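You operate a simulated robot arm through the tools that you are given. There is no shell and no other tool. Be economical: measure what you need, move in short steps, check, and stop when the job is done.

The job below is to be done with a simulated two-armed robot. You get a single attempt, and the scene is never put back.

TASK
On the clear middle of the grey bench, fold the cloth in half and then in half again.

Only the result counts: the job must be done as asked and must still hold three seconds after the hand-in. Knocking over, shifting, dropping, spilling or breaking anything else fails it. Flat cloth is picked up by pressing the open fingertips on it (5 to 10 N) and closing them slowly along it; thin cloth reads only 2 to 8 mm in the jaws.

THE ROBOT
Two 6-joint arms with two-finger grippers on one trunk, on a base that drives. Base frame: it is fixed to the floor where the robot stands at the start and does not move with it; the origin is under the middle of the robot, x ahead of it, y to its left, z up; the surface under the hand at the start is at about z = 0.86. Lengths are in m, angles in degrees, forces in N, time in s.
The left shoulder is at the start at [0.07, 0.176, 1.19], the right one opposite. With the tool pointing down near the work surface each hand reaches from about 0.46 to 0.8 m from the robot's upright axis, wherever it stands, measured 20 degrees to its own side. Places, roughly: clear middle of the grey bench [0.5, 0.1, 0.9]. Payload 2.45 kg a hand.
Tool frame (each hand has its own): the origin (TCP) lies between the finger pads and is the grasp point; the fingertips stand 0.026 m ahead of it; z points along the fingers, y is the line along which they close. Largest opening 0.096 m; the body of the gripper starts 0.069 m behind the TCP.
Orientation is that of the tool frame in the base frame, as [roll, pitch, yaw] about the fixed x, y, z axes, in that order (R = Rz(yaw) Ry(pitch) Rx(roll)). With the fingers straight down and closing along the base's y, the tool's x points along the base's -x, its y along +y and its z along -z.

THE INTERFACE
- The arms move only by the tool send_rows. It takes "left_increments", "right_increments" or both (then of equal length, played together; a hand with none holds still); each is a list of rows, each an object (a shift or turn left out is 0, a gripper value left out holds the last) with "linear": the shift along the tool's x, y, z in units of 300 mm (1.0 is 300 mm), a list of three; "rot": the turn, a rotation vector about the tool's x, y, z in units of 45 degrees (1.0 is 45 degrees), a list of three; "jaw": the opening, from 0 (shut) to 1 (fully open). In form: [{"linear": [x, y, z], "rot": [wx, wy, wz], "jaw": jaw}, ...]. A call has 1 to 10 rows; each row is the pose to reach, as a shift and turn from the pose commanded when the call began, along the tool's axes at that moment. A call with a number of a shift or a turn outside -1 to 1 is refused whole. Each row takes 0.2 s and may step no farther than 0.05 m and 8.6 degrees from the row before; otherwise, or with a gripper value out of range, the whole call is refused. A pose out of reach is approached as far as the arm can. The call stops where the force on the tool passes 40 N (or 10 N more than at its start, if that is more) or the arm is blocked; 0.2 s more then pass. The fingers move at their own pace and stop on an object; they squeeze with about 39 N. The grip force told is the motor's: it shows also when the fingers shut on nothing. Time passes only in rows, and 0.2 s behind the last, so rows that repeat a pose let the fingers close. It gives the time, the measured TCP pose, the force on the tool (base axes), the opening and the grip force at its end, in the units of the frame above (readings bear some noise), with the torque about the TCP (base axes, N m) and any sound that the robot's microphone picked up.
- Cameras (640 x 400 px; columns grow to the right, rows downward): "scene" is now at [0.139, 0.0107, 1.4886]; the picture's right is [0.18, -0.98, 0.00], its down [-0.80, -0.14, -0.58] and it looks along [0.58, 0.10, -0.81] (base axes); focal length 275 px, centre (320, 200). "left" rides on the left gripper at [0.082, -0.003, -0.098] in its tool frame; the picture's right is [0.04, 1.00, 0.00], its down [-0.73, 0.03, -0.68] and it looks along [-0.68, 0.03, 0.73] (tool axes); focal length 256 px, centre (320, 200). "right" rides on the right gripper at [0.082, 0.003, -0.098] in its tool frame; the picture's right is [-0.04, 1.00, 0.00], its down [-0.73, -0.03, -0.68] and it looks along [-0.68, -0.03, 0.73] (tool axes); focal length 256 px, centre (320, 200). There is no depth. A picture from a camera that has moved, and an enlarged one, comes with that camera's place and axes in the base frame and with its lens. The place of the scene camera against the robot may be out by one fixed shift of up to 0.025 m in any direction.
- capture(camera): a new picture of that camera. It takes no simulated time.
- move_column(by): slides the trunk up (or, below 0, down) by that many m; the arms and the scene camera ride with it, the base frame stays. It gives what a move gives, with no picture.
- base_move(legs): drives the robot by 1 to 6 legs, each [ahead, left, turn to the left] in m, m and degrees, along the robot's own axes; the way and the turn of a leg run together, so that a leg with both is an arc; at most 1.5 m and 180 degrees a leg. The arms and the cameras ride along, it lands a little off, and it stops where it bumps. It gives what a move gives.
- head_to(pan, tilt): turns the head with the scene camera to pan (to the left, within 86 degrees either way) and tilt (down, from -29 to 69), counted from straight ahead of the robot. It gives what a move gives.
- zoom(camera, box): a new picture of the part [left, top, right, bottom] of that camera's present view, enlarged. It takes no simulated time.
- close_job(): hands the job in; it is judged then, once.

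Work in short steps. Places have to be worked out from the pictures, the camera data and where the tool is seen: move nearer, look again, correct. Check each grasp and each placing, and mend what went wrong. You have 120 turns and 108 pictures in all, those below and enlarged ones among them. Open the grippers and draw the arms clear of the work before you hand the job in, unless the task says otherwise; then end with one line.

The tools are called after "Emit:" by a JSON object that holds its "method" and its "body". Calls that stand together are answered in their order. send_rows: Moves the arms, as the interface text tells. Its arguments: {"type":"object","properties":{"left_increments":{"type":"array","items":{"type":"object","properties":{"linear":{"type":"array","items":{"type":"number"}},"rot":{"type":"array","items":{"type":"number"}},"jaw":{"type":"number"}}}},"right_increments":{"type":"array","items":{"type":"object","properties":{"linear":{"type":"array","items":{"type":"number"}},"rot":{"type":"array","items":{"type":"number"}},"jaw":{"type":"number"}}}}},"required":[]} The other tools are called the same way: move_column (by) slides the trunk up or down; base_move (legs) drives the base; head_to (pan, tilt) turns the head that bears the scene camera; capture (camera) takes a picture; zoom (camera, box) takes an enlarged picture of a part of a camera's view; close_job () hands the job in.

At the start:

```text
time_s: 0.0
left_ee_pos: [0.4391, 0.2644, 1.007]
left_tcp_rot: [-180.0, 0.0, -179.9]
left_wrist_force: [-0.7, 0.2, 0.0]
left_wrist_torque: [0.01, 0.04, 0.01]
left_grip_width: 0.096
left_gripper_force: 0.0
right_ee_pos: [0.6365, -0.1063, 1.0754]
right_tcp_rot: [-179.9, -0.1, -179.8]
right_wrist_force: [-0.1, 0.3, 0.1]
right_wrist_torque: [0.0, 0.01, 0.0]
right_grip_width: 0.0961
right_gripper_force: 0.1
trunk travel left (down, up): [-0.675, 0.165]
robot x, y, heading: [0.0035, -0.0019, 0.2]
head pan, tilt: [10.2, 54.2]
```

scene: 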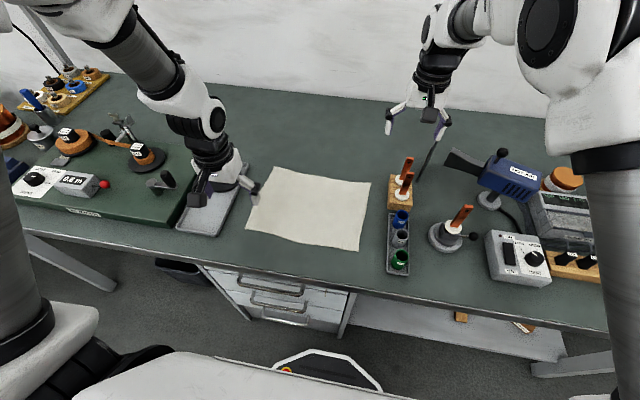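
right: 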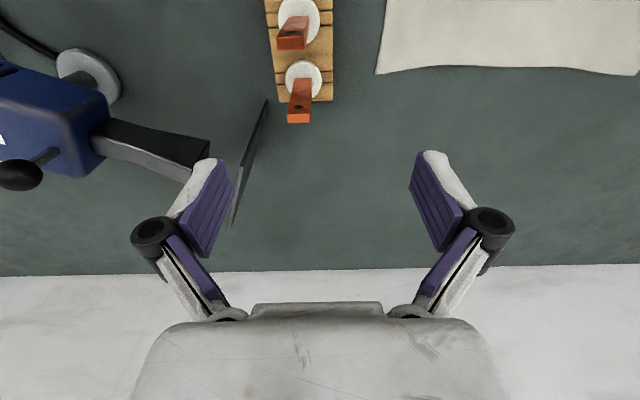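
left: 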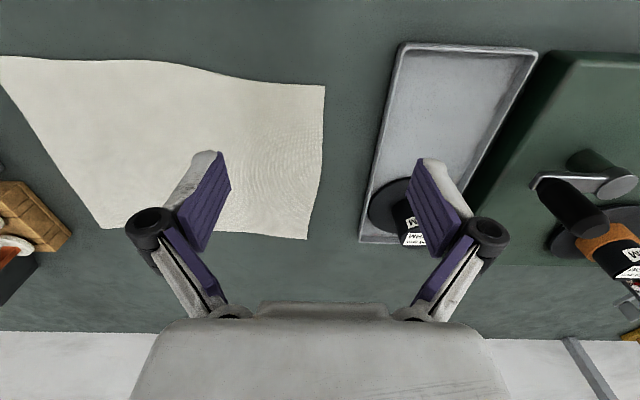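

I estimate the cloth at x 0.44–0.67 and y −0.04–0.27, with racks close to its right edge. I'll zoom in to check before moving.

Emit:
{"method": "zoom", "body": {"camera": "scene", "box": [200, 140, 460, 302]}}

```text
2.46 times, centred on (330, 221) of scene
camera zoom: at [0.139, 0.0107, 1.4886], right [0.18, -0.98, 0.0], down [-0.8, -0.14, -0.58], along [0.58, 0.1, -0.81], focal length 677 px, centre (295, 148)
```

zoom: 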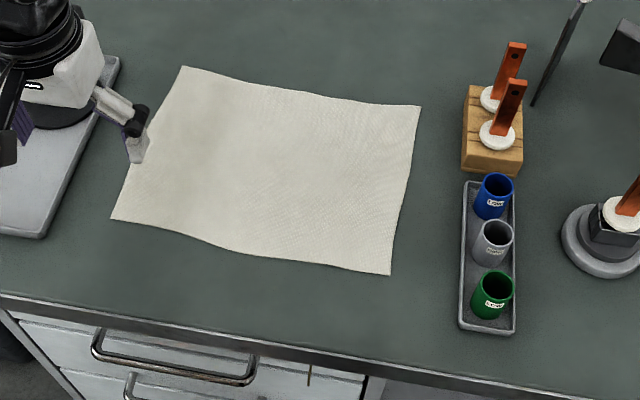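

The racks sit about 4–6 cm right of the cloth. I'll bring the right hand above the near-right corner and look with its own camera.

Emit:
{"method": "send_rows", "body": {"right_increments": [{"linear": [0.118, 0.057, 0.0], "jaw": 0.4}, {"linear": [0.236, 0.115, 0.05]}, {"linear": [0.354, 0.172, 0.1]}, {"linear": [0.472, 0.23, 0.17]}, {"linear": [0.588, 0.353, 0.25]}, {"linear": [0.588, 0.353, 0.25]}]}}

Emit:
{"method": "capture", "body": {"camera": "right"}}

Emit:
{"method": "capture", "body": {"camera": "scene"}}

```text
refused: row 5 steps farther than a row can; nothing moved
```

```text
103 pictures are left
camera right: at [0.5544, -0.1029, 1.1738], right [0.04, 1.0, 0.0], down [0.73, -0.03, 0.68], along [0.68, -0.03, -0.73], focal length 256 px, centre (320, 200)
```

right: 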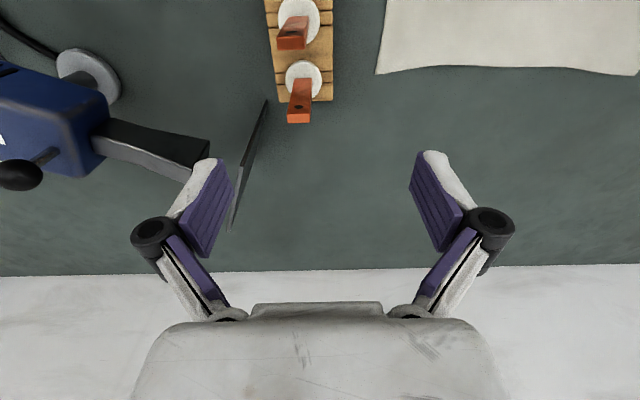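

```text
102 pictures are left
camera scene: at [0.139, 0.0107, 1.4886], right [0.18, -0.98, 0.0], down [-0.8, -0.14, -0.58], along [0.58, 0.1, -0.81], focal length 275 px, centre (320, 200)
```

scene: 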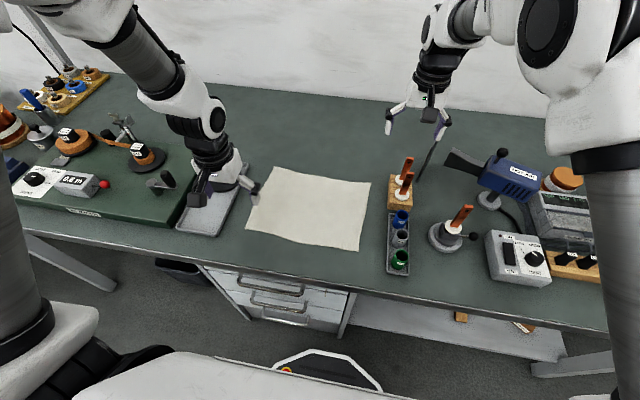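

That call was refused because one row stepped too far. I'll resend it with smaller steps.

Emit:
{"method": "send_rows", "body": {"right_increments": [{"linear": [0.1, 0.07, 0.0], "jaw": 0.4}, {"linear": [0.2, 0.14, 0.05]}, {"linear": [0.3, 0.21, 0.1]}, {"linear": [0.4, 0.28, 0.15]}, {"linear": [0.5, 0.34, 0.2]}, {"linear": [0.588, 0.353, 0.25]}, {"linear": [0.588, 0.353, 0.25]}]}}

Emit:
{"method": "capture", "body": {"camera": "right"}}

```text
time_s: 1.6
left_ee_pos: [0.4382, 0.2639, 1.0068]
left_tcp_rot: [180.0, 0.0, -180.0]
left_wrist_force: [1.0, -0.8, -0.5]
left_wrist_torque: [0.02, 0.0, 0.01]
left_grip_width: 0.096
left_gripper_force: 0.1
right_ee_pos: [0.5195, -0.127, 0.9843]
right_tcp_rot: [176.9, -3.2, 177.3]
right_wrist_force: [0.0, 0.1, 0.8]
right_wrist_torque: [-0.02, 0.0, 0.01]
right_grip_width: 0.0383
right_gripper_force: 0.1
right hand out of reach, approached as far as the arm can: row 2, 3, 4, 5, 6, 7
trunk travel left (down, up): [-0.675, 0.165]
robot x, y, heading: [0.003, 0.001, 0.1]
head pan, tilt: [10.2, 54.2]
```

```text
101 pictures are left
camera right: at [0.4438, -0.1262, 1.0867], right [0.09, 0.99, 0.05], down [0.77, -0.1, 0.63], along [0.64, -0.02, -0.77], focal length 256 px, centre (320, 200)
```

right: 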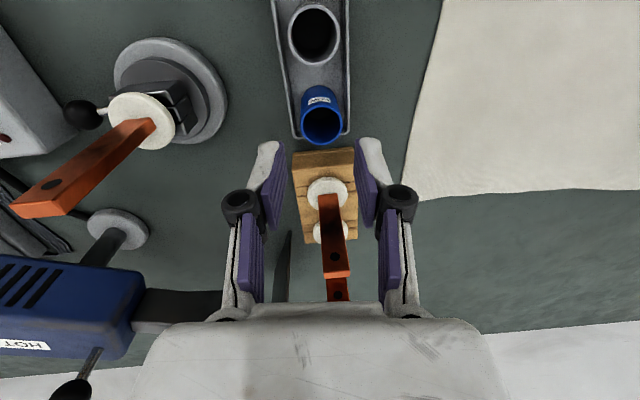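

The right arm couldn't reach that far inward and stopped over the rack, still clear of it. I'll raise the trunk, then drive back about 0.1 m and left about 0.12 m so the cloth is centred between the arms.

Emit:
{"method": "move_column", "body": {"by": 0.12}}

Emit:
{"method": "base_move", "body": {"legs": [[-0.1, 0.0, 0.0], [0.0, 0.12, 0.0]]}}

Emit:
{"method": "capture", "body": {"camera": "scene"}}

```text
time_s: 3.1
left_ee_pos: [0.439, 0.2635, 1.1265]
left_tcp_rot: [180.0, -0.1, -179.9]
left_wrist_force: [0.1, 0.1, -0.1]
left_wrist_torque: [0.0, 0.01, -0.01]
left_grip_width: 0.0961
left_gripper_force: 0.0
right_ee_pos: [0.526, -0.129, 1.1183]
right_tcp_rot: [176.5, -1.3, 177.0]
right_wrist_force: [0.4, 0.3, 0.1]
right_wrist_torque: [-0.02, 0.01, -0.06]
right_grip_width: 0.0382
right_gripper_force: 0.0
trunk travel left (down, up): [-0.795, 0.045]
robot x, y, heading: [-0.0022, 0.0008, 0.2]
head pan, tilt: [10.2, 54.2]
```

```text
time_s: 5.1
left_ee_pos: [0.3387, 0.3823, 1.1281]
left_tcp_rot: [180.0, 0.2, -180.0]
left_wrist_force: [0.1, 0.1, -0.1]
left_wrist_torque: [0.0, -0.04, 0.04]
left_grip_width: 0.0959
left_gripper_force: 0.0
right_ee_pos: [0.4321, -0.0109, 1.1276]
right_tcp_rot: [176.2, -0.2, 177.0]
right_wrist_force: [-0.9, -0.7, -0.3]
right_wrist_torque: [0.02, 0.0, 0.01]
right_grip_width: 0.0386
right_gripper_force: 0.1
trunk travel left (down, up): [-0.795, 0.045]
robot x, y, heading: [-0.0943, 0.1193, -0.2]
head pan, tilt: [10.2, 54.2]
```

```text
100 pictures are left
camera scene: at [0.0389, 0.1287, 1.6089], right [0.18, -0.98, 0.0], down [-0.8, -0.14, -0.59], along [0.58, 0.11, -0.81], focal length 275 px, centre (320, 200)
```

scene: 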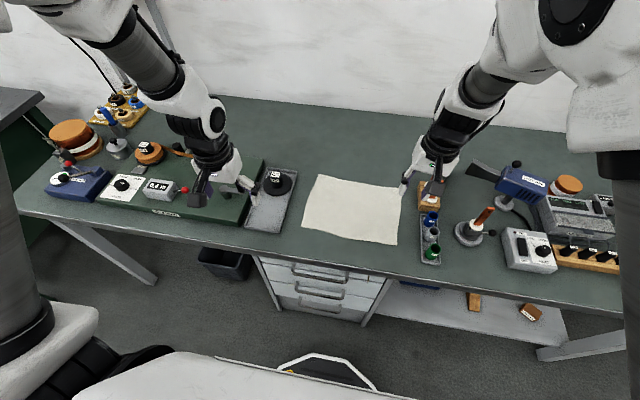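

Both arms are clear now. I'll lower the right hand a little to see how it responds relative to its commanded pose.

Emit:
{"method": "send_rows", "body": {"right_increments": [{"linear": [-0.1, 0.0, 0.1]}, {"linear": [-0.1, 0.0, 0.2]}, {"linear": [-0.1, 0.0, 0.2]}]}}

Emit:
{"method": "capture", "body": {"camera": "right"}}

```text
time_s: 5.9
left_ee_pos: [0.3394, 0.3849, 1.1278]
left_tcp_rot: [-179.8, 0.0, -180.0]
left_wrist_force: [0.8, -0.1, -0.2]
left_wrist_torque: [-0.06, 0.02, 0.02]
left_grip_width: 0.0961
left_gripper_force: 0.0
right_ee_pos: [0.4608, -0.0055, 1.0671]
right_tcp_rot: [176.3, -0.3, 177.0]
right_wrist_force: [0.1, -0.3, -0.6]
right_wrist_torque: [0.02, -0.01, -0.02]
right_grip_width: 0.0384
right_gripper_force: 0.0
trunk travel left (down, up): [-0.795, 0.045]
robot x, y, heading: [-0.0991, 0.1211, 0.0]
head pan, tilt: [10.2, 54.2]
```

```text
99 pictures are left
camera right: at [0.3801, -0.0038, 1.1668], right [0.09, 0.99, 0.06], down [0.73, -0.11, 0.67], along [0.68, -0.01, -0.74], focal length 256 px, centre (320, 200)
```

right: 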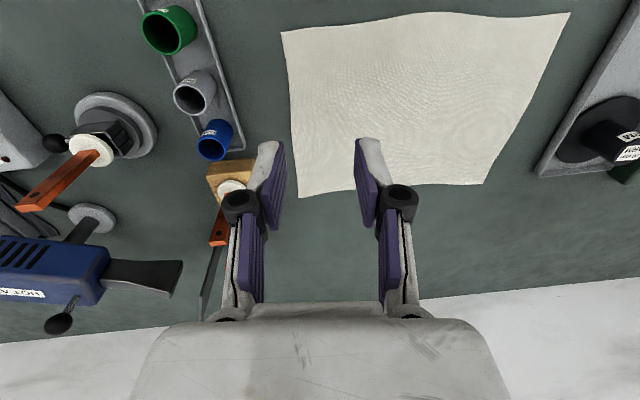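

With the base shifted the right hand reaches the corner. My corner estimates are near-right (.428,−.027), near-left (.442,.269), far-right (.652,−.043) and far-left (.668,.255). I'll bring both hands above the near corners.

Emit:
{"method": "send_rows", "body": {"right_increments": [{"linear": [0.017, -0.004, 0.0], "rot": [0.02, 0, -0.017], "jaw": 0.3}, {"linear": [0.034, -0.008, 0.0], "rot": [0.04, 0, -0.033]}, {"linear": [0.05, -0.012, 0.0], "rot": [0.06, 0, -0.05]}, {"linear": [0.067, -0.015, 0.0], "rot": [0.082, 0, -0.067]}, {"linear": [0.067, -0.015, 0.0], "rot": [0.082, 0, -0.067]}, {"linear": [0.067, -0.015, 0.1], "rot": [0.082, 0, -0.067]}, {"linear": [0.067, -0.015, 0.2], "rot": [0.082, 0, -0.067]}, {"linear": [0.067, -0.015, 0.3], "rot": [0.082, 0, -0.067]}, {"linear": [0.067, -0.015, 0.4], "rot": [0.082, 0, -0.067]}, {"linear": [0.067, -0.015, 0.4], "rot": [0.082, 0, -0.067]}], "left_increments": [{"linear": [-0.095, -0.118, 0], "jaw": 0.3}, {"linear": [-0.19, -0.235, 0]}, {"linear": [-0.285, -0.353, 0]}, {"linear": [-0.379, -0.47, 0]}, {"linear": [-0.379, -0.47, 0.1]}, {"linear": [-0.379, -0.47, 0.22]}, {"linear": [-0.379, -0.47, 0.34]}, {"linear": [-0.379, -0.47, 0.46]}, {"linear": [-0.379, -0.47, 0.58]}, {"linear": [-0.379, -0.47, 0.58]}]}}

Emit:
{"method": "capture", "body": {"camera": "right"}}

Emit:
{"method": "capture", "body": {"camera": "left"}}

```text
time_s: 8.1
left_ee_pos: [0.4522, 0.2435, 0.9535]
left_tcp_rot: [180.0, 0.1, 180.0]
left_wrist_force: [-0.5, -0.5, 0.1]
left_wrist_torque: [-0.01, 0.0, 0.01]
left_grip_width: 0.0289
left_gripper_force: 0.0
right_ee_pos: [0.4413, -0.0024, 0.9493]
right_tcp_rot: [179.9, -0.2, -180.0]
right_wrist_force: [1.0, -0.8, 0.4]
right_wrist_torque: [0.02, -0.04, 0.0]
right_grip_width: 0.0291
right_gripper_force: 0.0
trunk travel left (down, up): [-0.795, 0.045]
robot x, y, heading: [-0.0997, 0.1196, -0.1]
head pan, tilt: [10.2, 54.2]
```

```text
98 pictures are left
camera right: at [0.3606, 0.0006, 1.0475], right [0.04, 1.0, 0.0], down [0.74, -0.03, 0.68], along [0.68, -0.03, -0.74], focal length 256 px, centre (320, 200)
```

right: 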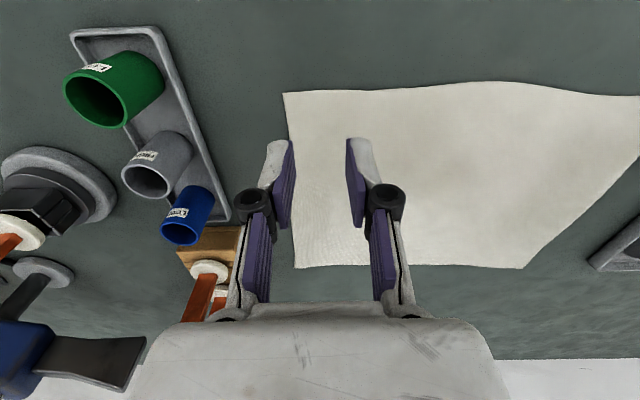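

```text
97 pictures are left
camera left: at [0.3712, 0.2397, 1.0504], right [-0.04, 1.0, 0.0], down [0.73, 0.03, 0.68], along [0.68, 0.03, -0.73], focal length 256 px, centre (320, 200)
```

left: 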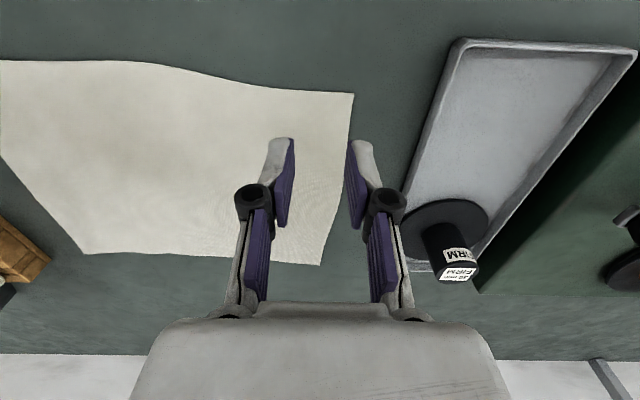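

Both hands are about 12–14 mm inside the near edge and 25 mm in from the side corners. I'll descend to just above the cloth.

Emit:
{"method": "send_rows", "body": {"right_increments": [{"linear": [0, 0.006, 0.07]}, {"linear": [0, 0.006, 0.14]}, {"linear": [0, 0.006, 0.185]}, {"linear": [0, 0.006, 0.2]}, {"linear": [0, 0.006, 0.2]}], "left_increments": [{"linear": [0, 0, 0.08]}, {"linear": [0, 0, 0.155]}, {"linear": [0, 0, 0.2]}, {"linear": [0, 0, 0.214]}, {"linear": [0, 0, 0.214]}]}}

```text
time_s: 9.3
left_ee_pos: [0.4534, 0.2433, 0.8884]
left_tcp_rot: [179.9, 0.0, 180.0]
left_wrist_force: [0.9, 0.7, 0.2]
left_wrist_torque: [0.01, -0.04, 0.02]
left_grip_width: 0.0289
left_gripper_force: 0.0
right_ee_pos: [0.4428, 0.0004, 0.888]
right_tcp_rot: [179.9, -0.3, -179.9]
right_wrist_force: [-0.7, 0.4, -0.5]
right_wrist_torque: [-0.02, 0.03, -0.01]
right_grip_width: 0.0289
right_gripper_force: 0.1
trunk travel left (down, up): [-0.795, 0.045]
robot x, y, heading: [-0.0971, 0.1204, -0.1]
head pan, tilt: [10.2, 54.2]
```

No contact yet, so I'll go down in 1 mm steps until the force builds.

Emit:
{"method": "send_rows", "body": {"right_increments": [{"linear": [0, 0, 0.0033]}, {"linear": [0, 0, 0.0067]}, {"linear": [0, 0, 0.0067]}], "left_increments": [{"linear": [0, 0, 0.0033]}, {"linear": [0, 0, 0.0067]}, {"linear": [0, 0, 0.0067]}]}}

```text
time_s: 10.1
left_ee_pos: [0.4545, 0.2422, 0.8876]
left_tcp_rot: [180.0, 0.0, 180.0]
left_wrist_force: [1.1, 0.9, 7.8]
left_wrist_torque: [0.06, -0.02, 0.02]
left_grip_width: 0.029
left_gripper_force: 0.8
right_ee_pos: [0.442, -0.0006, 0.8882]
right_tcp_rot: [179.9, 0.0, 180.0]
right_wrist_force: [3.1, -0.6, 14.9]
right_wrist_torque: [-0.08, -0.08, 0.05]
right_grip_width: 0.0298
right_gripper_force: 0.3
trunk travel left (down, up): [-0.795, 0.045]
robot x, y, heading: [-0.0967, 0.1215, -0.1]
head pan, tilt: [10.2, 54.2]
```

Left presses with 8 N and right with 15 N. I'll ease the right hand up slightly and close both slowly.

Emit:
{"method": "send_rows", "body": {"right_increments": [{"linear": [0, 0, -0.0022], "jaw": 0.3}, {"linear": [0, 0, -0.0022], "jaw": 0.26}, {"linear": [0, 0, -0.0022], "jaw": 0.22}, {"linear": [0, 0, -0.0022], "jaw": 0.18}, {"linear": [0, 0, -0.0022], "jaw": 0.14}, {"linear": [0, 0, -0.0022], "jaw": 0.1}, {"linear": [0, 0, -0.0022], "jaw": 0.06}, {"linear": [0, 0, -0.0022], "jaw": 0.02}, {"linear": [0, 0, -0.0022], "jaw": 0.0}, {"linear": [0, 0, -0.0022], "jaw": 0.0}], "left_increments": [{"jaw": 0.3}, {"jaw": 0.26}, {"jaw": 0.22}, {"jaw": 0.18}, {"jaw": 0.14}, {"jaw": 0.1}, {"jaw": 0.06}, {"jaw": 0.02}, {"jaw": 0.0}, {"jaw": 0.0}]}}

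Emit:
{"method": "capture", "body": {"camera": "right"}}

Emit:
{"method": "capture", "body": {"camera": "left"}}

```text
time_s: 12.3
left_ee_pos: [0.4529, 0.2432, 0.8867]
left_tcp_rot: [180.0, 0.1, 179.9]
left_wrist_force: [0.1, 2.1, 18.7]
left_wrist_torque: [0.04, -0.22, 0.01]
left_grip_width: 0.0006
left_gripper_force: 28.7
right_ee_pos: [0.4402, -0.001, 0.8876]
right_tcp_rot: [179.9, -0.2, 180.0]
right_wrist_force: [-0.1, -0.3, -1.2]
right_wrist_torque: [-0.01, -0.01, -0.02]
right_grip_width: 0.0001
right_gripper_force: 28.9
trunk travel left (down, up): [-0.795, 0.045]
robot x, y, heading: [-0.0977, 0.1212, -0.3]
head pan, tilt: [10.2, 54.2]
```

```text
96 pictures are left
camera right: at [0.36, 0.0025, 0.9863], right [0.04, 1.0, 0.0], down [0.74, -0.03, 0.68], along [0.68, -0.03, -0.74], focal length 256 px, centre (320, 200)
```

right: 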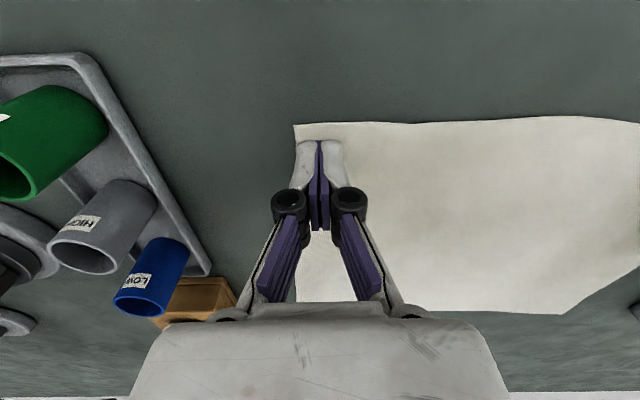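

```text
95 pictures are left
camera left: at [0.3723, 0.2384, 0.9843], right [-0.04, 1.0, 0.0], down [0.73, 0.03, 0.68], along [0.68, 0.03, -0.73], focal length 256 px, centre (320, 200)
```

left: 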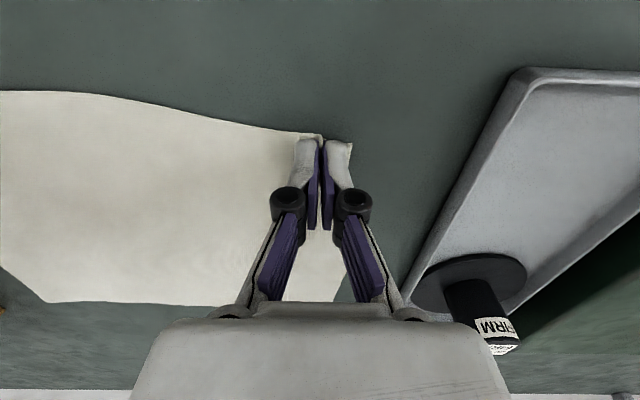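

Neither hand caught: the widths read 0.6 and 0.1 mm. I'll open, lift slightly, and press again a little farther in.

Emit:
{"method": "send_rows", "body": {"right_increments": [{"linear": [0, 0, -0.02], "jaw": 0.05}, {"linear": [-0.0, 0.02, -0.03], "jaw": 0.4}, {"linear": [0, 0.02, -0.03], "jaw": 0.4}, {"linear": [0, 0.02, 0.0], "jaw": 0.4}, {"linear": [0, 0.02, 0.0], "jaw": 0.4}], "left_increments": [{"linear": [0, 0, -0.02], "jaw": 0.05}, {"linear": [0, -0.02, -0.03], "jaw": 0.4}, {"linear": [0, -0.02, -0.03], "jaw": 0.4}, {"linear": [0, -0.02, -0.003], "jaw": 0.4}, {"linear": [0, -0.02, -0.003], "jaw": 0.4}]}}

Emit:
{"method": "zoom", "body": {"camera": "right", "box": [220, 80, 480, 242]}}

Emit:
{"method": "zoom", "body": {"camera": "left", "box": [160, 80, 420, 242]}}

```text
time_s: 13.5
left_ee_pos: [0.4539, 0.2372, 0.8879]
left_tcp_rot: [180.0, 0.0, 179.9]
left_wrist_force: [0.9, -0.4, 2.6]
left_wrist_torque: [0.02, 0.0, -0.01]
left_grip_width: 0.0388
left_gripper_force: 0.2
right_ee_pos: [0.4407, 0.0055, 0.887]
right_tcp_rot: [179.9, -0.2, -180.0]
right_wrist_force: [0.0, 0.0, 1.7]
right_wrist_torque: [0.06, 0.02, 0.01]
right_grip_width: 0.0383
right_gripper_force: 0.4
trunk travel left (down, up): [-0.795, 0.045]
robot x, y, heading: [-0.0975, 0.1216, 0.2]
head pan, tilt: [10.2, 54.2]
```

```text
2.46 times, centred on (350, 161) of right
camera zoom: at [0.3608, 0.0077, 0.9858], right [0.04, 1.0, 0.0], down [0.74, -0.03, 0.68], along [0.68, -0.03, -0.74], focal length 630 px, centre (246, 296)
```

zoom: 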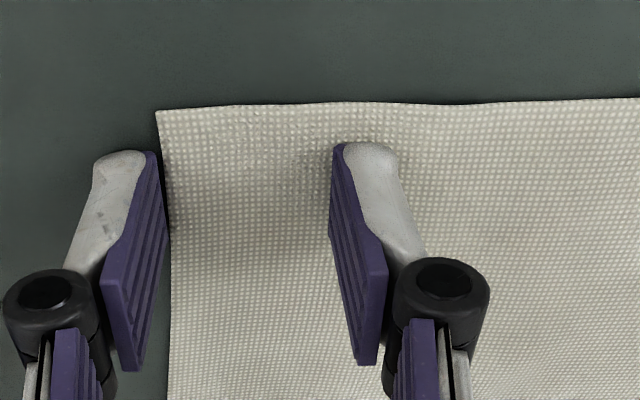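

```text
2.46 times, centred on (290, 161) of left
camera zoom: at [0.3725, 0.2327, 0.9847], right [-0.04, 1.0, 0.0], down [0.73, 0.03, 0.68], along [0.68, 0.03, -0.73], focal length 630 px, centre (394, 296)
```

zoom: 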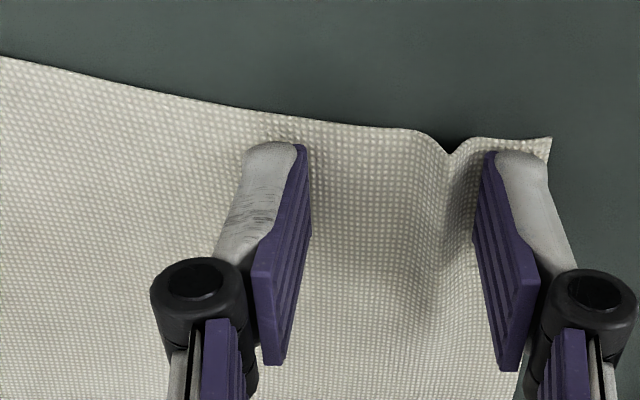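

The left hand now has a ridge between its fingers, while the right hand's outer finger is just off the cloth. I'll press and close the left, and shift the right 12 mm inward.

Emit:
{"method": "send_rows", "body": {"right_increments": [{"linear": [0, 0.0, -0.03]}, {"linear": [0, 0.04, -0.03]}, {"linear": [0, 0.04, -0.01]}, {"linear": [0, 0.04, 0.0]}, {"linear": [0, 0.04, 0.003]}, {"linear": [0, 0.04, 0.003]}], "left_increments": [{"linear": [0, 0, 0.003], "jaw": 0.4}, {"linear": [0, 0, 0.003], "jaw": 0.36}, {"linear": [0, 0, 0.003], "jaw": 0.32}, {"linear": [0, 0, 0.003], "jaw": 0.28}, {"linear": [0, 0, 0.003], "jaw": 0.24}, {"linear": [0, 0, 0.003], "jaw": 0.2}]}}

Emit:
{"method": "zoom", "body": {"camera": "left", "box": [160, 80, 420, 242]}}

```text
time_s: 14.9
left_ee_pos: [0.4525, 0.2377, 0.8873]
left_tcp_rot: [-179.9, 0.1, 180.0]
left_wrist_force: [1.2, 0.6, 11.5]
left_wrist_torque: [0.0, -0.01, 0.01]
left_grip_width: 0.019
left_gripper_force: 0.1
right_ee_pos: [0.4405, 0.0173, 0.8873]
right_tcp_rot: [180.0, -0.2, -179.9]
right_wrist_force: [0.1, 0.3, 6.5]
right_wrist_torque: [0.02, 0.0, -0.01]
right_grip_width: 0.0392
right_gripper_force: 0.3
trunk travel left (down, up): [-0.795, 0.045]
robot x, y, heading: [-0.0986, 0.1207, -0.1]
head pan, tilt: [10.2, 54.2]
```

```text
2.46 times, centred on (290, 161) of left
camera zoom: at [0.3716, 0.2326, 0.9848], right [-0.04, 1.0, 0.0], down [0.73, 0.03, 0.68], along [0.68, 0.03, -0.73], focal length 630 px, centre (394, 296)
```

zoom: 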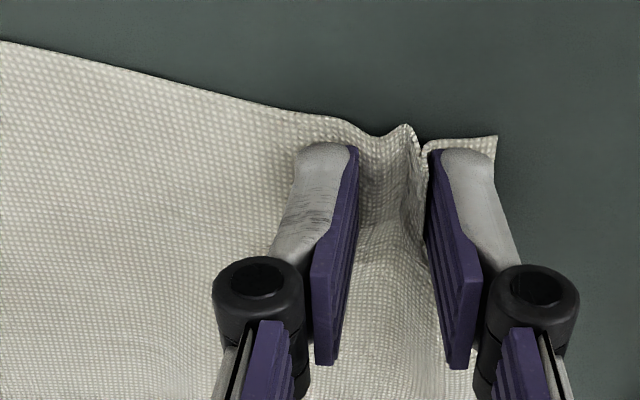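

The left hand is forming a good ridge. I'll finish closing it, and close the right slowly at its 6.5 N press.

Emit:
{"method": "send_rows", "body": {"right_increments": [{"linear": [0, 0, 0.001], "jaw": 0.36}, {"linear": [0, 0, 0.001], "jaw": 0.32}, {"linear": [0, 0, 0.001], "jaw": 0.29}, {"linear": [0, 0, 0.001], "jaw": 0.26}, {"linear": [0, 0, 0.001], "jaw": 0.23}, {"linear": [0, 0, 0.001], "jaw": 0.2}, {"linear": [0, 0, 0.001], "jaw": 0.2}], "left_increments": [{"jaw": 0.16}, {"jaw": 0.12}, {"jaw": 0.08}, {"jaw": 0.04}, {"jaw": 0.0}, {"jaw": 0.0}, {"jaw": 0.0}]}}

Emit:
{"method": "zoom", "body": {"camera": "left", "box": [160, 80, 420, 242]}}

Emit:
{"method": "zoom", "body": {"camera": "right", "box": [220, 80, 480, 242]}}

```text
time_s: 16.5
left_ee_pos: [0.4519, 0.2368, 0.8867]
left_tcp_rot: [180.0, 0.2, -180.0]
left_wrist_force: [-1.6, -9.0, 5.7]
left_wrist_torque: [-0.22, 0.11, 0.01]
left_grip_width: 0.0021
left_gripper_force: 27.8
right_ee_pos: [0.4408, 0.017, 0.8877]
right_tcp_rot: [180.0, -0.2, -179.9]
right_wrist_force: [3.7, 1.4, 21.4]
right_wrist_torque: [0.26, -0.1, -0.04]
right_grip_width: 0.0188
right_gripper_force: 0.0
trunk travel left (down, up): [-0.795, 0.045]
robot x, y, heading: [-0.0957, 0.1202, 0.1]
head pan, tilt: [10.2, 54.2]
```

```text
2.46 times, centred on (290, 161) of left
camera zoom: at [0.3709, 0.233, 0.985], right [-0.04, 1.0, 0.0], down [0.73, 0.03, 0.68], along [0.68, 0.03, -0.73], focal length 630 px, centre (394, 296)
```

zoom: 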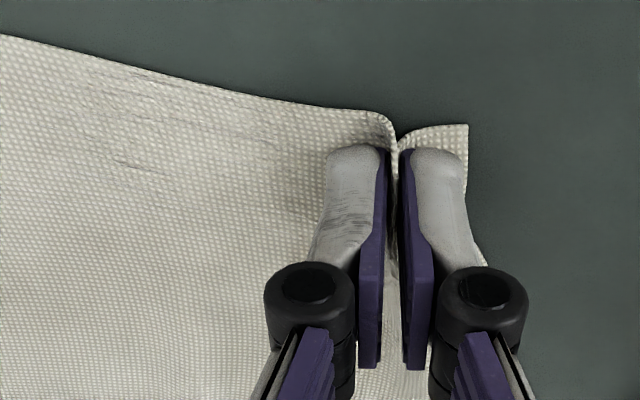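

```text
2.46 times, centred on (350, 161) of right
camera zoom: at [0.3594, 0.0204, 0.9856], right [0.04, 1.0, 0.0], down [0.73, -0.03, 0.68], along [0.68, -0.03, -0.74], focal length 630 px, centre (246, 296)
```

zoom: 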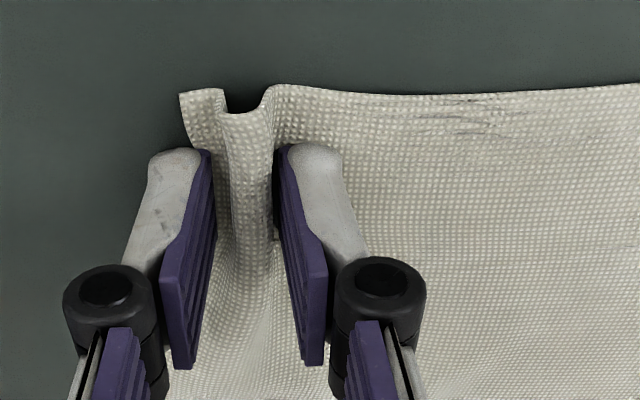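

The left hand holds cloth, reading 2.1 mm. The right has a ridge, so I'll finish closing it with slightly less pressure.

Emit:
{"method": "send_rows", "body": {"right_increments": [{"linear": [0, 0, -0.0015], "jaw": 0.16}, {"linear": [0, 0, -0.0015], "jaw": 0.12}, {"linear": [0, 0, -0.0015], "jaw": 0.08}, {"linear": [0, 0, -0.0015], "jaw": 0.04}, {"linear": [0, 0, -0.0015], "jaw": 0.0}, {"linear": [0, 0, -0.0015], "jaw": 0.0}, {"linear": [0, 0, -0.0015], "jaw": 0.0}]}}

Emit:
{"method": "zoom", "body": {"camera": "right", "box": [220, 80, 480, 242]}}

```text
time_s: 18.1
left_ee_pos: [0.4525, 0.2377, 0.8868]
left_tcp_rot: [179.9, 0.2, 179.9]
left_wrist_force: [0.1, -5.8, 1.9]
left_wrist_torque: [-0.17, -0.03, -0.03]
left_grip_width: 0.0018
left_gripper_force: 30.8
right_ee_pos: [0.4403, 0.0179, 0.8872]
right_tcp_rot: [180.0, -0.2, -179.9]
right_wrist_force: [0.1, 6.8, 16.8]
right_wrist_torque: [0.21, -0.03, -0.03]
right_grip_width: 0.0053
right_gripper_force: 34.0
trunk travel left (down, up): [-0.795, 0.045]
robot x, y, heading: [-0.0973, 0.1206, 0.0]
head pan, tilt: [10.2, 54.2]
```

```text
2.46 times, centred on (350, 161) of right
camera zoom: at [0.3595, 0.0209, 0.9855], right [0.04, 1.0, 0.0], down [0.74, -0.03, 0.68], along [0.68, -0.03, -0.74], focal length 630 px, centre (246, 296)
```

zoom: 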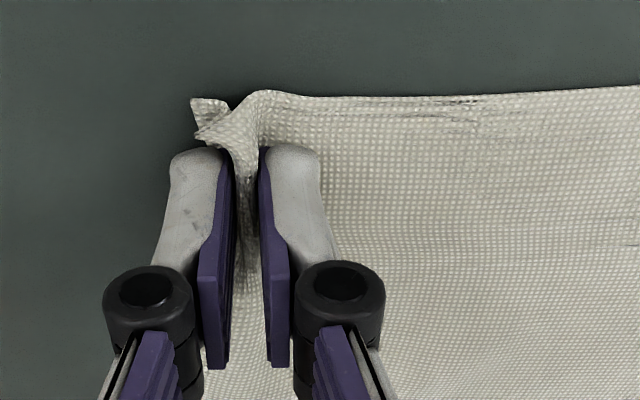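

Both corners are gripped, left 1.8 mm and right 5.3 mm. I'll lift 4 cm, spread the hands slightly to take out the gathers, and check.

Emit:
{"method": "send_rows", "body": {"right_increments": [{"linear": [0, 0, -0.03]}, {"linear": [0, -0.01, -0.06]}, {"linear": [-0.01, -0.03, -0.1]}, {"linear": [-0.03, -0.055, -0.133]}, {"linear": [-0.03, -0.055, -0.133]}], "left_increments": [{"linear": [0, 0, -0.03]}, {"linear": [0, 0.0, -0.06]}, {"linear": [-0.01, 0.005, -0.1]}, {"linear": [-0.03, 0.01, -0.133]}, {"linear": [-0.03, 0.01, -0.133]}]}}

Emit:
{"method": "capture", "body": {"camera": "scene"}}

Emit:
{"method": "capture", "body": {"camera": "right"}}

Emit:
{"method": "capture", "body": {"camera": "left"}}

```text
time_s: 19.3
left_ee_pos: [0.4641, 0.237, 0.9255]
left_tcp_rot: [-179.9, 0.1, -180.0]
left_wrist_force: [-2.5, -32.9, -0.3]
left_wrist_torque: [-0.87, 0.05, 0.24]
left_grip_width: 0.0026
left_gripper_force: 32.3
right_ee_pos: [0.4525, 0.0032, 0.9259]
right_tcp_rot: [179.9, 0.0, 180.0]
right_wrist_force: [2.0, 34.0, 0.3]
right_wrist_torque: [0.85, -0.04, -0.38]
right_grip_width: 0.0045
right_gripper_force: 33.8
trunk travel left (down, up): [-0.795, 0.045]
robot x, y, heading: [-0.1043, 0.1178, -0.2]
head pan, tilt: [10.2, 54.2]
stopped in row 5 (left hand): the force on the tool passed its limit at 40 N (the readings are from after the stop); the commanded pose is now the measured one
```

```text
88 pictures are left
camera scene: at [0.041, 0.131, 1.6086], right [0.18, -0.98, 0.0], down [-0.8, -0.14, -0.58], along [0.58, 0.1, -0.81], focal length 275 px, centre (320, 200)
```

scene: 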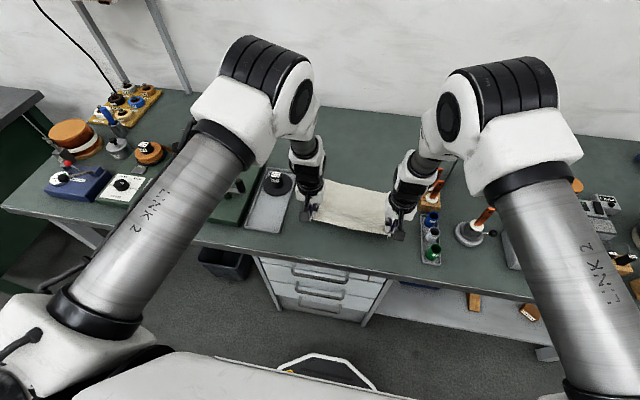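

```text
87 pictures are left
camera right: at [0.3716, 0.0057, 1.0241], right [0.04, 1.0, 0.0], down [0.73, -0.03, 0.68], along [0.68, -0.03, -0.73], focal length 256 px, centre (320, 200)
```

right: 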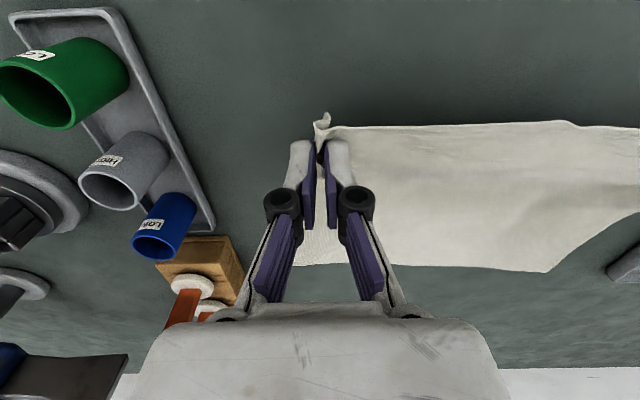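

```text
86 pictures are left
camera left: at [0.3826, 0.2335, 1.0244], right [-0.04, 1.0, 0.0], down [0.73, 0.03, 0.68], along [0.68, 0.03, -0.73], focal length 256 px, centre (320, 200)
```

left: 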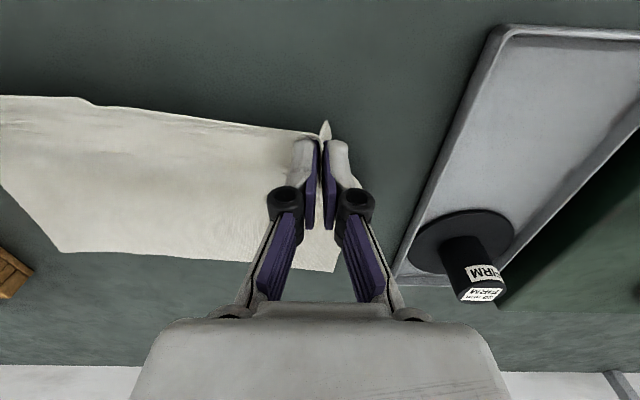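

The cloth goes taut at a hand spacing of .234 m, so I'll ease to about .228. Then I'll swing the near edge up and forward to the halfway point.

Emit:
{"method": "send_rows", "body": {"right_increments": [{"linear": [0, 0.015, -0.02]}, {"linear": [-0.04, 0.01, -0.06]}, {"linear": [-0.1, 0.005, -0.1]}, {"linear": [-0.17, 0.0, -0.14]}, {"linear": [-0.24, -0.007, -0.16]}, {"linear": [-0.3, -0.013, -0.167]}, {"linear": [-0.3, -0.013, -0.167]}], "left_increments": [{"linear": [0, -0.005, -0.02]}, {"linear": [-0.04, -0.012, -0.06]}, {"linear": [-0.1, -0.018, -0.1]}, {"linear": [-0.17, -0.024, -0.14]}, {"linear": [-0.24, -0.03, -0.16]}, {"linear": [-0.3, -0.037, -0.167]}, {"linear": [-0.3, -0.037, -0.167]}]}}

Emit:
{"method": "zoom", "body": {"camera": "scene", "box": [200, 120, 460, 282]}}

Emit:
{"method": "capture", "body": {"camera": "left"}}

Emit:
{"method": "capture", "body": {"camera": "right"}}

```text
time_s: 20.9
left_ee_pos: [0.5517, 0.2297, 0.9778]
left_tcp_rot: [-180.0, 0.0, 179.9]
left_wrist_force: [-0.8, -24.0, -0.2]
left_wrist_torque: [-0.64, 0.05, 0.16]
left_grip_width: 0.0024
left_gripper_force: 29.8
right_ee_pos: [0.5424, -0.0033, 0.9765]
right_tcp_rot: [179.9, -0.2, 179.9]
right_wrist_force: [0.8, 24.2, 0.6]
right_wrist_torque: [0.6, -0.05, -0.31]
right_grip_width: 0.0033
right_gripper_force: 31.9
trunk travel left (down, up): [-0.795, 0.045]
robot x, y, heading: [-0.1028, 0.1193, 0.1]
head pan, tilt: [10.2, 54.2]
```

```text
2.46 times, centred on (330, 201) of scene
camera zoom: at [0.0403, 0.131, 1.6087], right [0.18, -0.98, 0.0], down [-0.8, -0.14, -0.59], along [0.58, 0.1, -0.81], focal length 677 px, centre (295, 198)
```

zoom: 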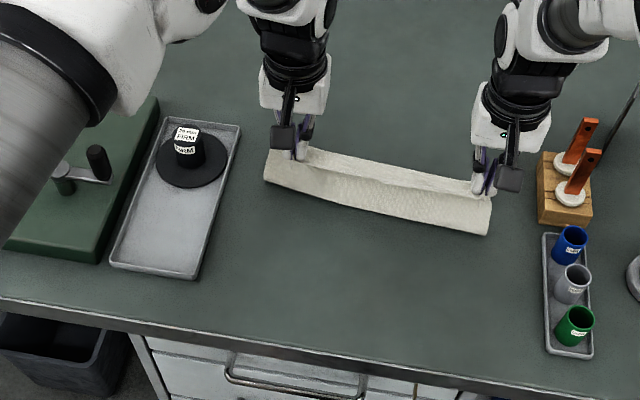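

```text
84 pictures are left
camera left: at [0.4715, 0.2246, 1.0757], right [-0.04, 1.0, 0.0], down [0.73, 0.03, 0.68], along [0.68, 0.03, -0.73], focal length 256 px, centre (320, 200)
```

left: 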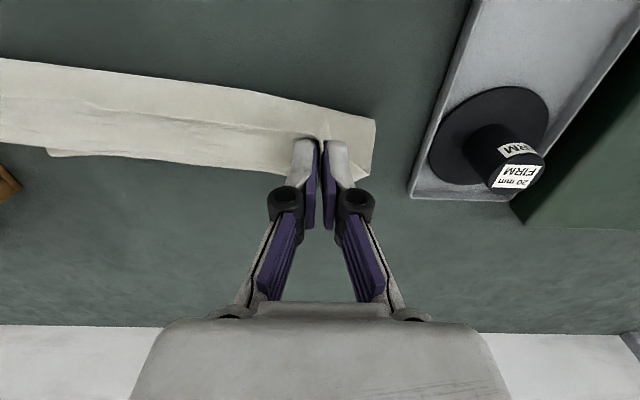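

```text
83 pictures are left
camera right: at [0.4609, 0.0006, 1.0743], right [0.04, 1.0, 0.0], down [0.73, -0.03, 0.68], along [0.68, -0.03, -0.74], focal length 256 px, centre (320, 200)
```

right: 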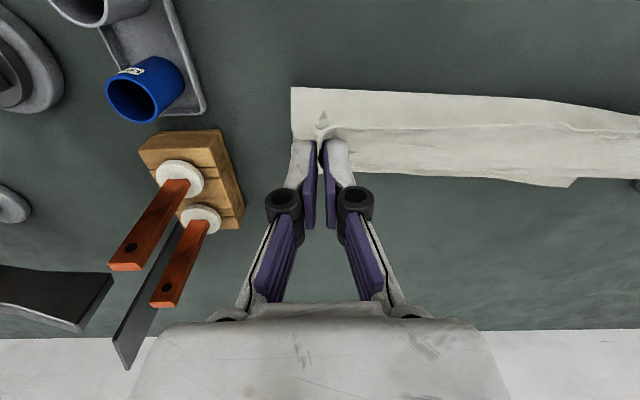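

There is still 24 N of tension, and the far edge now runs (.622,−.04) to (.650,.265). I'll ease the spacing and lay the near edge down on the far edge.

Emit:
{"method": "send_rows", "body": {"right_increments": [{"linear": [-0.02, 0.01, 0.0]}, {"linear": [-0.06, 0.01, 0.01]}, {"linear": [-0.11, 0.01, 0.04]}, {"linear": [-0.16, 0.01, 0.09]}, {"linear": [-0.2, 0.01, 0.15]}, {"linear": [-0.225, 0.01, 0.21]}, {"linear": [-0.235, 0.01, 0.25]}, {"linear": [-0.235, 0.01, 0.25]}], "left_increments": [{"linear": [-0.025, -0.015, 0.0]}, {"linear": [-0.07, -0.015, 0.01]}, {"linear": [-0.125, -0.015, 0.04]}, {"linear": [-0.185, -0.015, 0.09]}, {"linear": [-0.23, -0.015, 0.15]}, {"linear": [-0.26, -0.015, 0.21]}, {"linear": [-0.274, -0.015, 0.25]}, {"linear": [-0.274, -0.015, 0.25]}]}}

Emit:
{"method": "zoom", "body": {"camera": "scene", "box": [220, 120, 480, 282]}}

Emit:
{"method": "capture", "body": {"camera": "left"}}

Emit:
{"method": "capture", "body": {"camera": "right"}}

```text
time_s: 22.7
left_ee_pos: [0.6184, 0.2298, 0.9094]
left_tcp_rot: [-179.9, 0.0, -180.0]
left_wrist_force: [-1.5, -18.1, -0.4]
left_wrist_torque: [-0.44, 0.02, 0.16]
left_grip_width: 0.0028
left_gripper_force: 30.0
left hand out of reach, approached as far as the arm can: row 6, 7, 8
right_ee_pos: [0.6129, 0.0024, 0.8995]
right_tcp_rot: [179.9, -0.2, -179.9]
right_wrist_force: [-0.6, 18.6, 2.0]
right_wrist_torque: [0.42, -0.02, -0.2]
right_grip_width: 0.0026
right_gripper_force: 31.6
trunk travel left (down, up): [-0.795, 0.045]
robot x, y, heading: [-0.0951, 0.1222, -0.2]
head pan, tilt: [10.2, 54.2]
```

```text
2.46 times, centred on (350, 201) of scene
camera zoom: at [0.0411, 0.1309, 1.6086], right [0.18, -0.98, 0.0], down [-0.8, -0.14, -0.58], along [0.58, 0.1, -0.81], focal length 677 px, centre (246, 198)
```

zoom: 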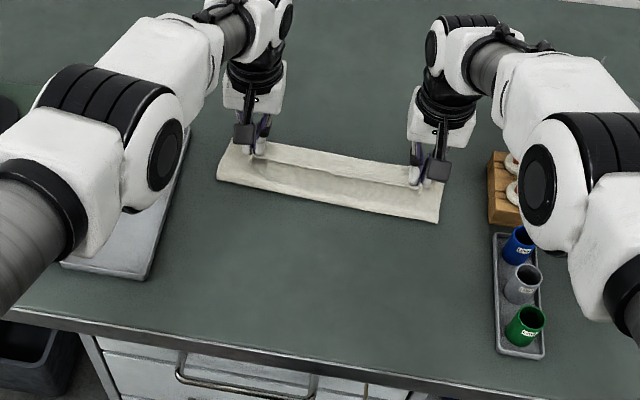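

```text
81 pictures are left
camera left: at [0.5375, 0.2254, 1.0066], right [-0.04, 1.0, 0.0], down [0.73, 0.03, 0.68], along [0.68, 0.03, -0.73], focal length 256 px, centre (320, 200)
```

left: 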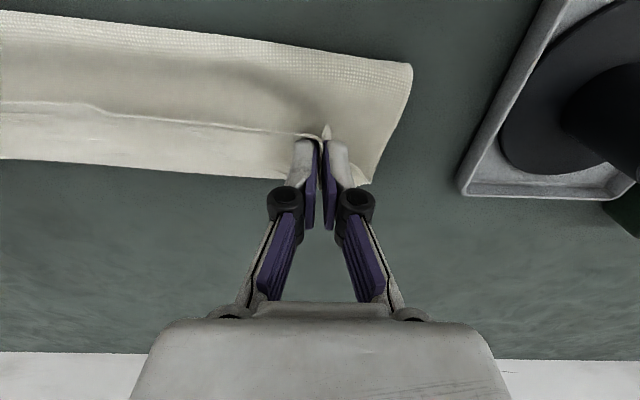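

```text
80 pictures are left
camera right: at [0.5317, 0.0046, 0.9985], right [0.04, 1.0, 0.0], down [0.74, -0.03, 0.68], along [0.68, -0.02, -0.74], focal length 256 px, centre (320, 200)
```

right: 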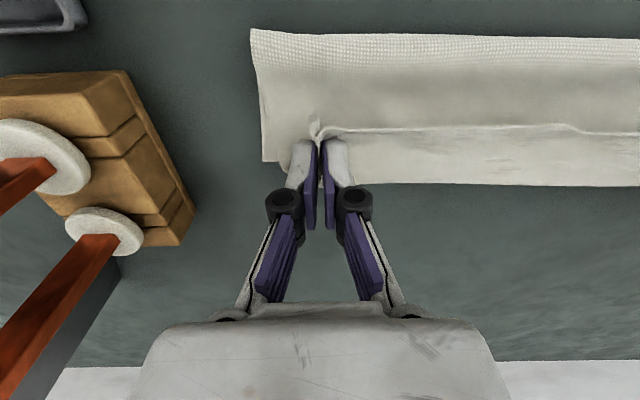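

The lower far edge stayed at x≈.622. The pinched lip still points back toward me and the body bulges forward past it. I'll ease the tension and release from this height to see whether the lip relaxes.

Emit:
{"method": "send_rows", "body": {"right_increments": [{"linear": [0, 0.01, 0]}, {"linear": [0, 0.02, 0.005]}, {"linear": [0, 0.02, 0.005]}, {"linear": [0, 0.02, 0.005], "jaw": 0.1}, {"linear": [0, 0.02, 0.005], "jaw": 0.25}, {"linear": [0, 0.02, 0.005], "jaw": 0.3}, {"linear": [0, 0.02, 0.005], "jaw": 0.3}], "left_increments": [{"linear": [0, -0.01, 0]}, {"linear": [0, -0.015, 0.0]}, {"linear": [0, -0.015, 0.0]}, {"linear": [0, -0.015, 0.0], "jaw": 0.1}, {"linear": [0, -0.015, 0.0], "jaw": 0.25}, {"linear": [0, -0.015, 0.0], "jaw": 0.3}, {"linear": [0, -0.015, 0.0], "jaw": 0.3}]}}

Emit:
{"method": "capture", "body": {"camera": "left"}}

Emit:
{"method": "capture", "body": {"camera": "right"}}

```text
time_s: 24.3
left_ee_pos: [0.6177, 0.2259, 0.9078]
left_tcp_rot: [179.9, 0.0, -179.9]
left_wrist_force: [1.0, -0.6, 0.5]
left_wrist_torque: [0.01, 0.02, -0.04]
left_grip_width: 0.0286
left_gripper_force: 0.1
right_ee_pos: [0.6133, 0.0079, 0.9003]
right_tcp_rot: [180.0, -0.2, 180.0]
right_wrist_force: [-0.3, -0.3, 0.3]
right_wrist_torque: [0.01, 0.02, 0.0]
right_grip_width: 0.0289
right_gripper_force: 0.1
trunk travel left (down, up): [-0.795, 0.045]
robot x, y, heading: [-0.0981, 0.1202, -0.1]
head pan, tilt: [10.2, 54.2]
```

```text
79 pictures are left
camera left: at [0.5376, 0.2215, 1.006], right [-0.04, 1.0, 0.0], down [0.73, 0.03, 0.68], along [0.68, 0.03, -0.73], focal length 256 px, centre (320, 200)
```

left: 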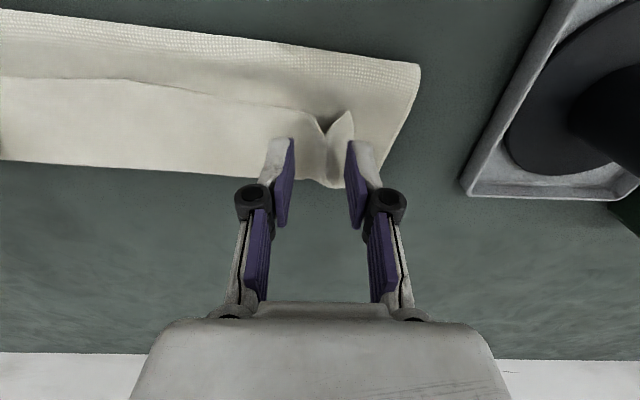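

```text
78 pictures are left
camera right: at [0.5315, 0.0098, 0.9975], right [0.04, 1.0, 0.0], down [0.74, -0.03, 0.68], along [0.68, -0.03, -0.74], focal length 256 px, centre (320, 200)
```

right: 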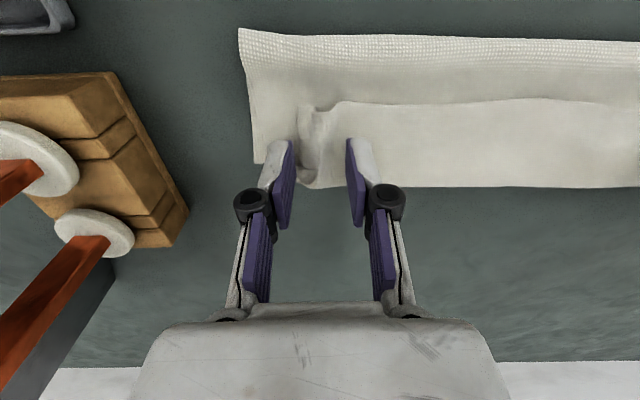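

On release the near edge rolled back on itself, and the fold line crept forward to about .552/.575. I'll redo the fold with the jaws closing across the edge so the cloth hangs from the pinch. First I'll raise the hands, move the base slightly forward, and turn both hands 90°.

Emit:
{"method": "send_rows", "body": {"right_increments": [{"linear": [0, 0, -0.1]}, {"linear": [0, 0, -0.2]}, {"linear": [0, 0, -0.3]}, {"linear": [0, 0, -0.3]}], "left_increments": [{"linear": [0.03, 0, -0.1]}, {"linear": [0.06, 0, -0.2]}, {"linear": [0.06, 0, -0.3]}, {"linear": [0.06, 0, -0.3]}]}}

Emit:
{"method": "base_move", "body": {"legs": [[0.05, 0.0, 0.0]]}}

Emit:
{"method": "capture", "body": {"camera": "right"}}

Emit:
{"method": "zoom", "body": {"camera": "scene", "box": [220, 120, 480, 282]}}

```text
time_s: 25.3
left_ee_pos: [0.6338, 0.2191, 0.9891]
left_tcp_rot: [180.0, -0.1, 180.0]
left_wrist_force: [-0.1, -0.2, 1.1]
left_wrist_torque: [0.03, 0.02, 0.01]
left_grip_width: 0.0289
left_gripper_force: 0.0
left hand out of reach, approached as far as the arm can: row 1, 2, 3, 4
right_ee_pos: [0.6132, 0.0086, 0.9899]
right_tcp_rot: [179.9, -0.2, -180.0]
right_wrist_force: [-0.1, -0.9, -0.2]
right_wrist_torque: [0.03, -0.01, 0.01]
right_grip_width: 0.0289
right_gripper_force: 0.1
trunk travel left (down, up): [-0.795, 0.045]
robot x, y, heading: [-0.0937, 0.1202, 0.1]
head pan, tilt: [10.2, 54.2]
```

```text
time_s: 26.2
left_ee_pos: [0.6794, 0.2198, 0.9927]
left_tcp_rot: [180.0, 0.2, -180.0]
left_wrist_force: [-0.7, 0.1, 0.0]
left_wrist_torque: [0.01, -0.02, 0.04]
left_grip_width: 0.0288
left_gripper_force: 0.0
right_ee_pos: [0.6586, 0.0074, 0.9932]
right_tcp_rot: [179.9, 0.1, 180.0]
right_wrist_force: [-0.5, -0.2, 0.7]
right_wrist_torque: [-0.02, -0.04, 0.01]
right_grip_width: 0.0288
right_gripper_force: 0.0
trunk travel left (down, up): [-0.795, 0.045]
robot x, y, heading: [-0.0473, 0.1198, 0.5]
head pan, tilt: [10.2, 54.2]
```

```text
77 pictures are left
camera right: at [0.5764, 0.0104, 1.0916], right [0.04, 1.0, 0.0], down [0.73, -0.03, 0.68], along [0.68, -0.03, -0.73], focal length 256 px, centre (320, 200)
```

right: 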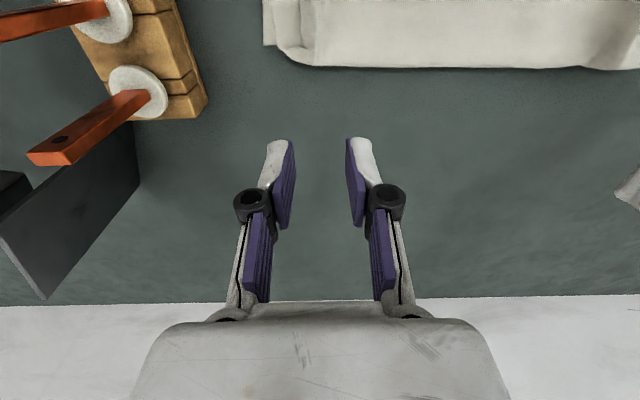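

```text
2.46 times, centred on (350, 201) of scene
camera zoom: at [0.0826, 0.1309, 1.6094], right [0.18, -0.98, 0.0], down [-0.8, -0.14, -0.59], along [0.58, 0.1, -0.81], focal length 677 px, centre (246, 198)
```

zoom: 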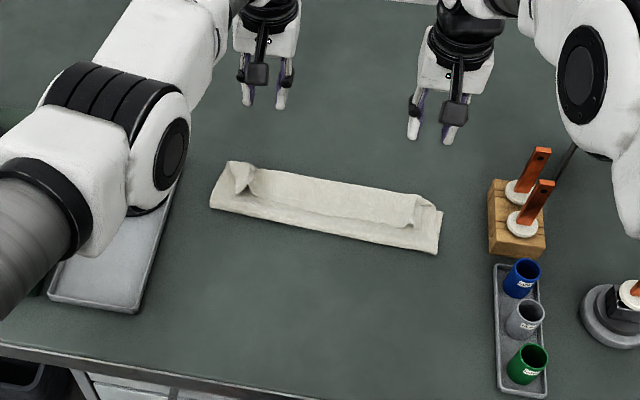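

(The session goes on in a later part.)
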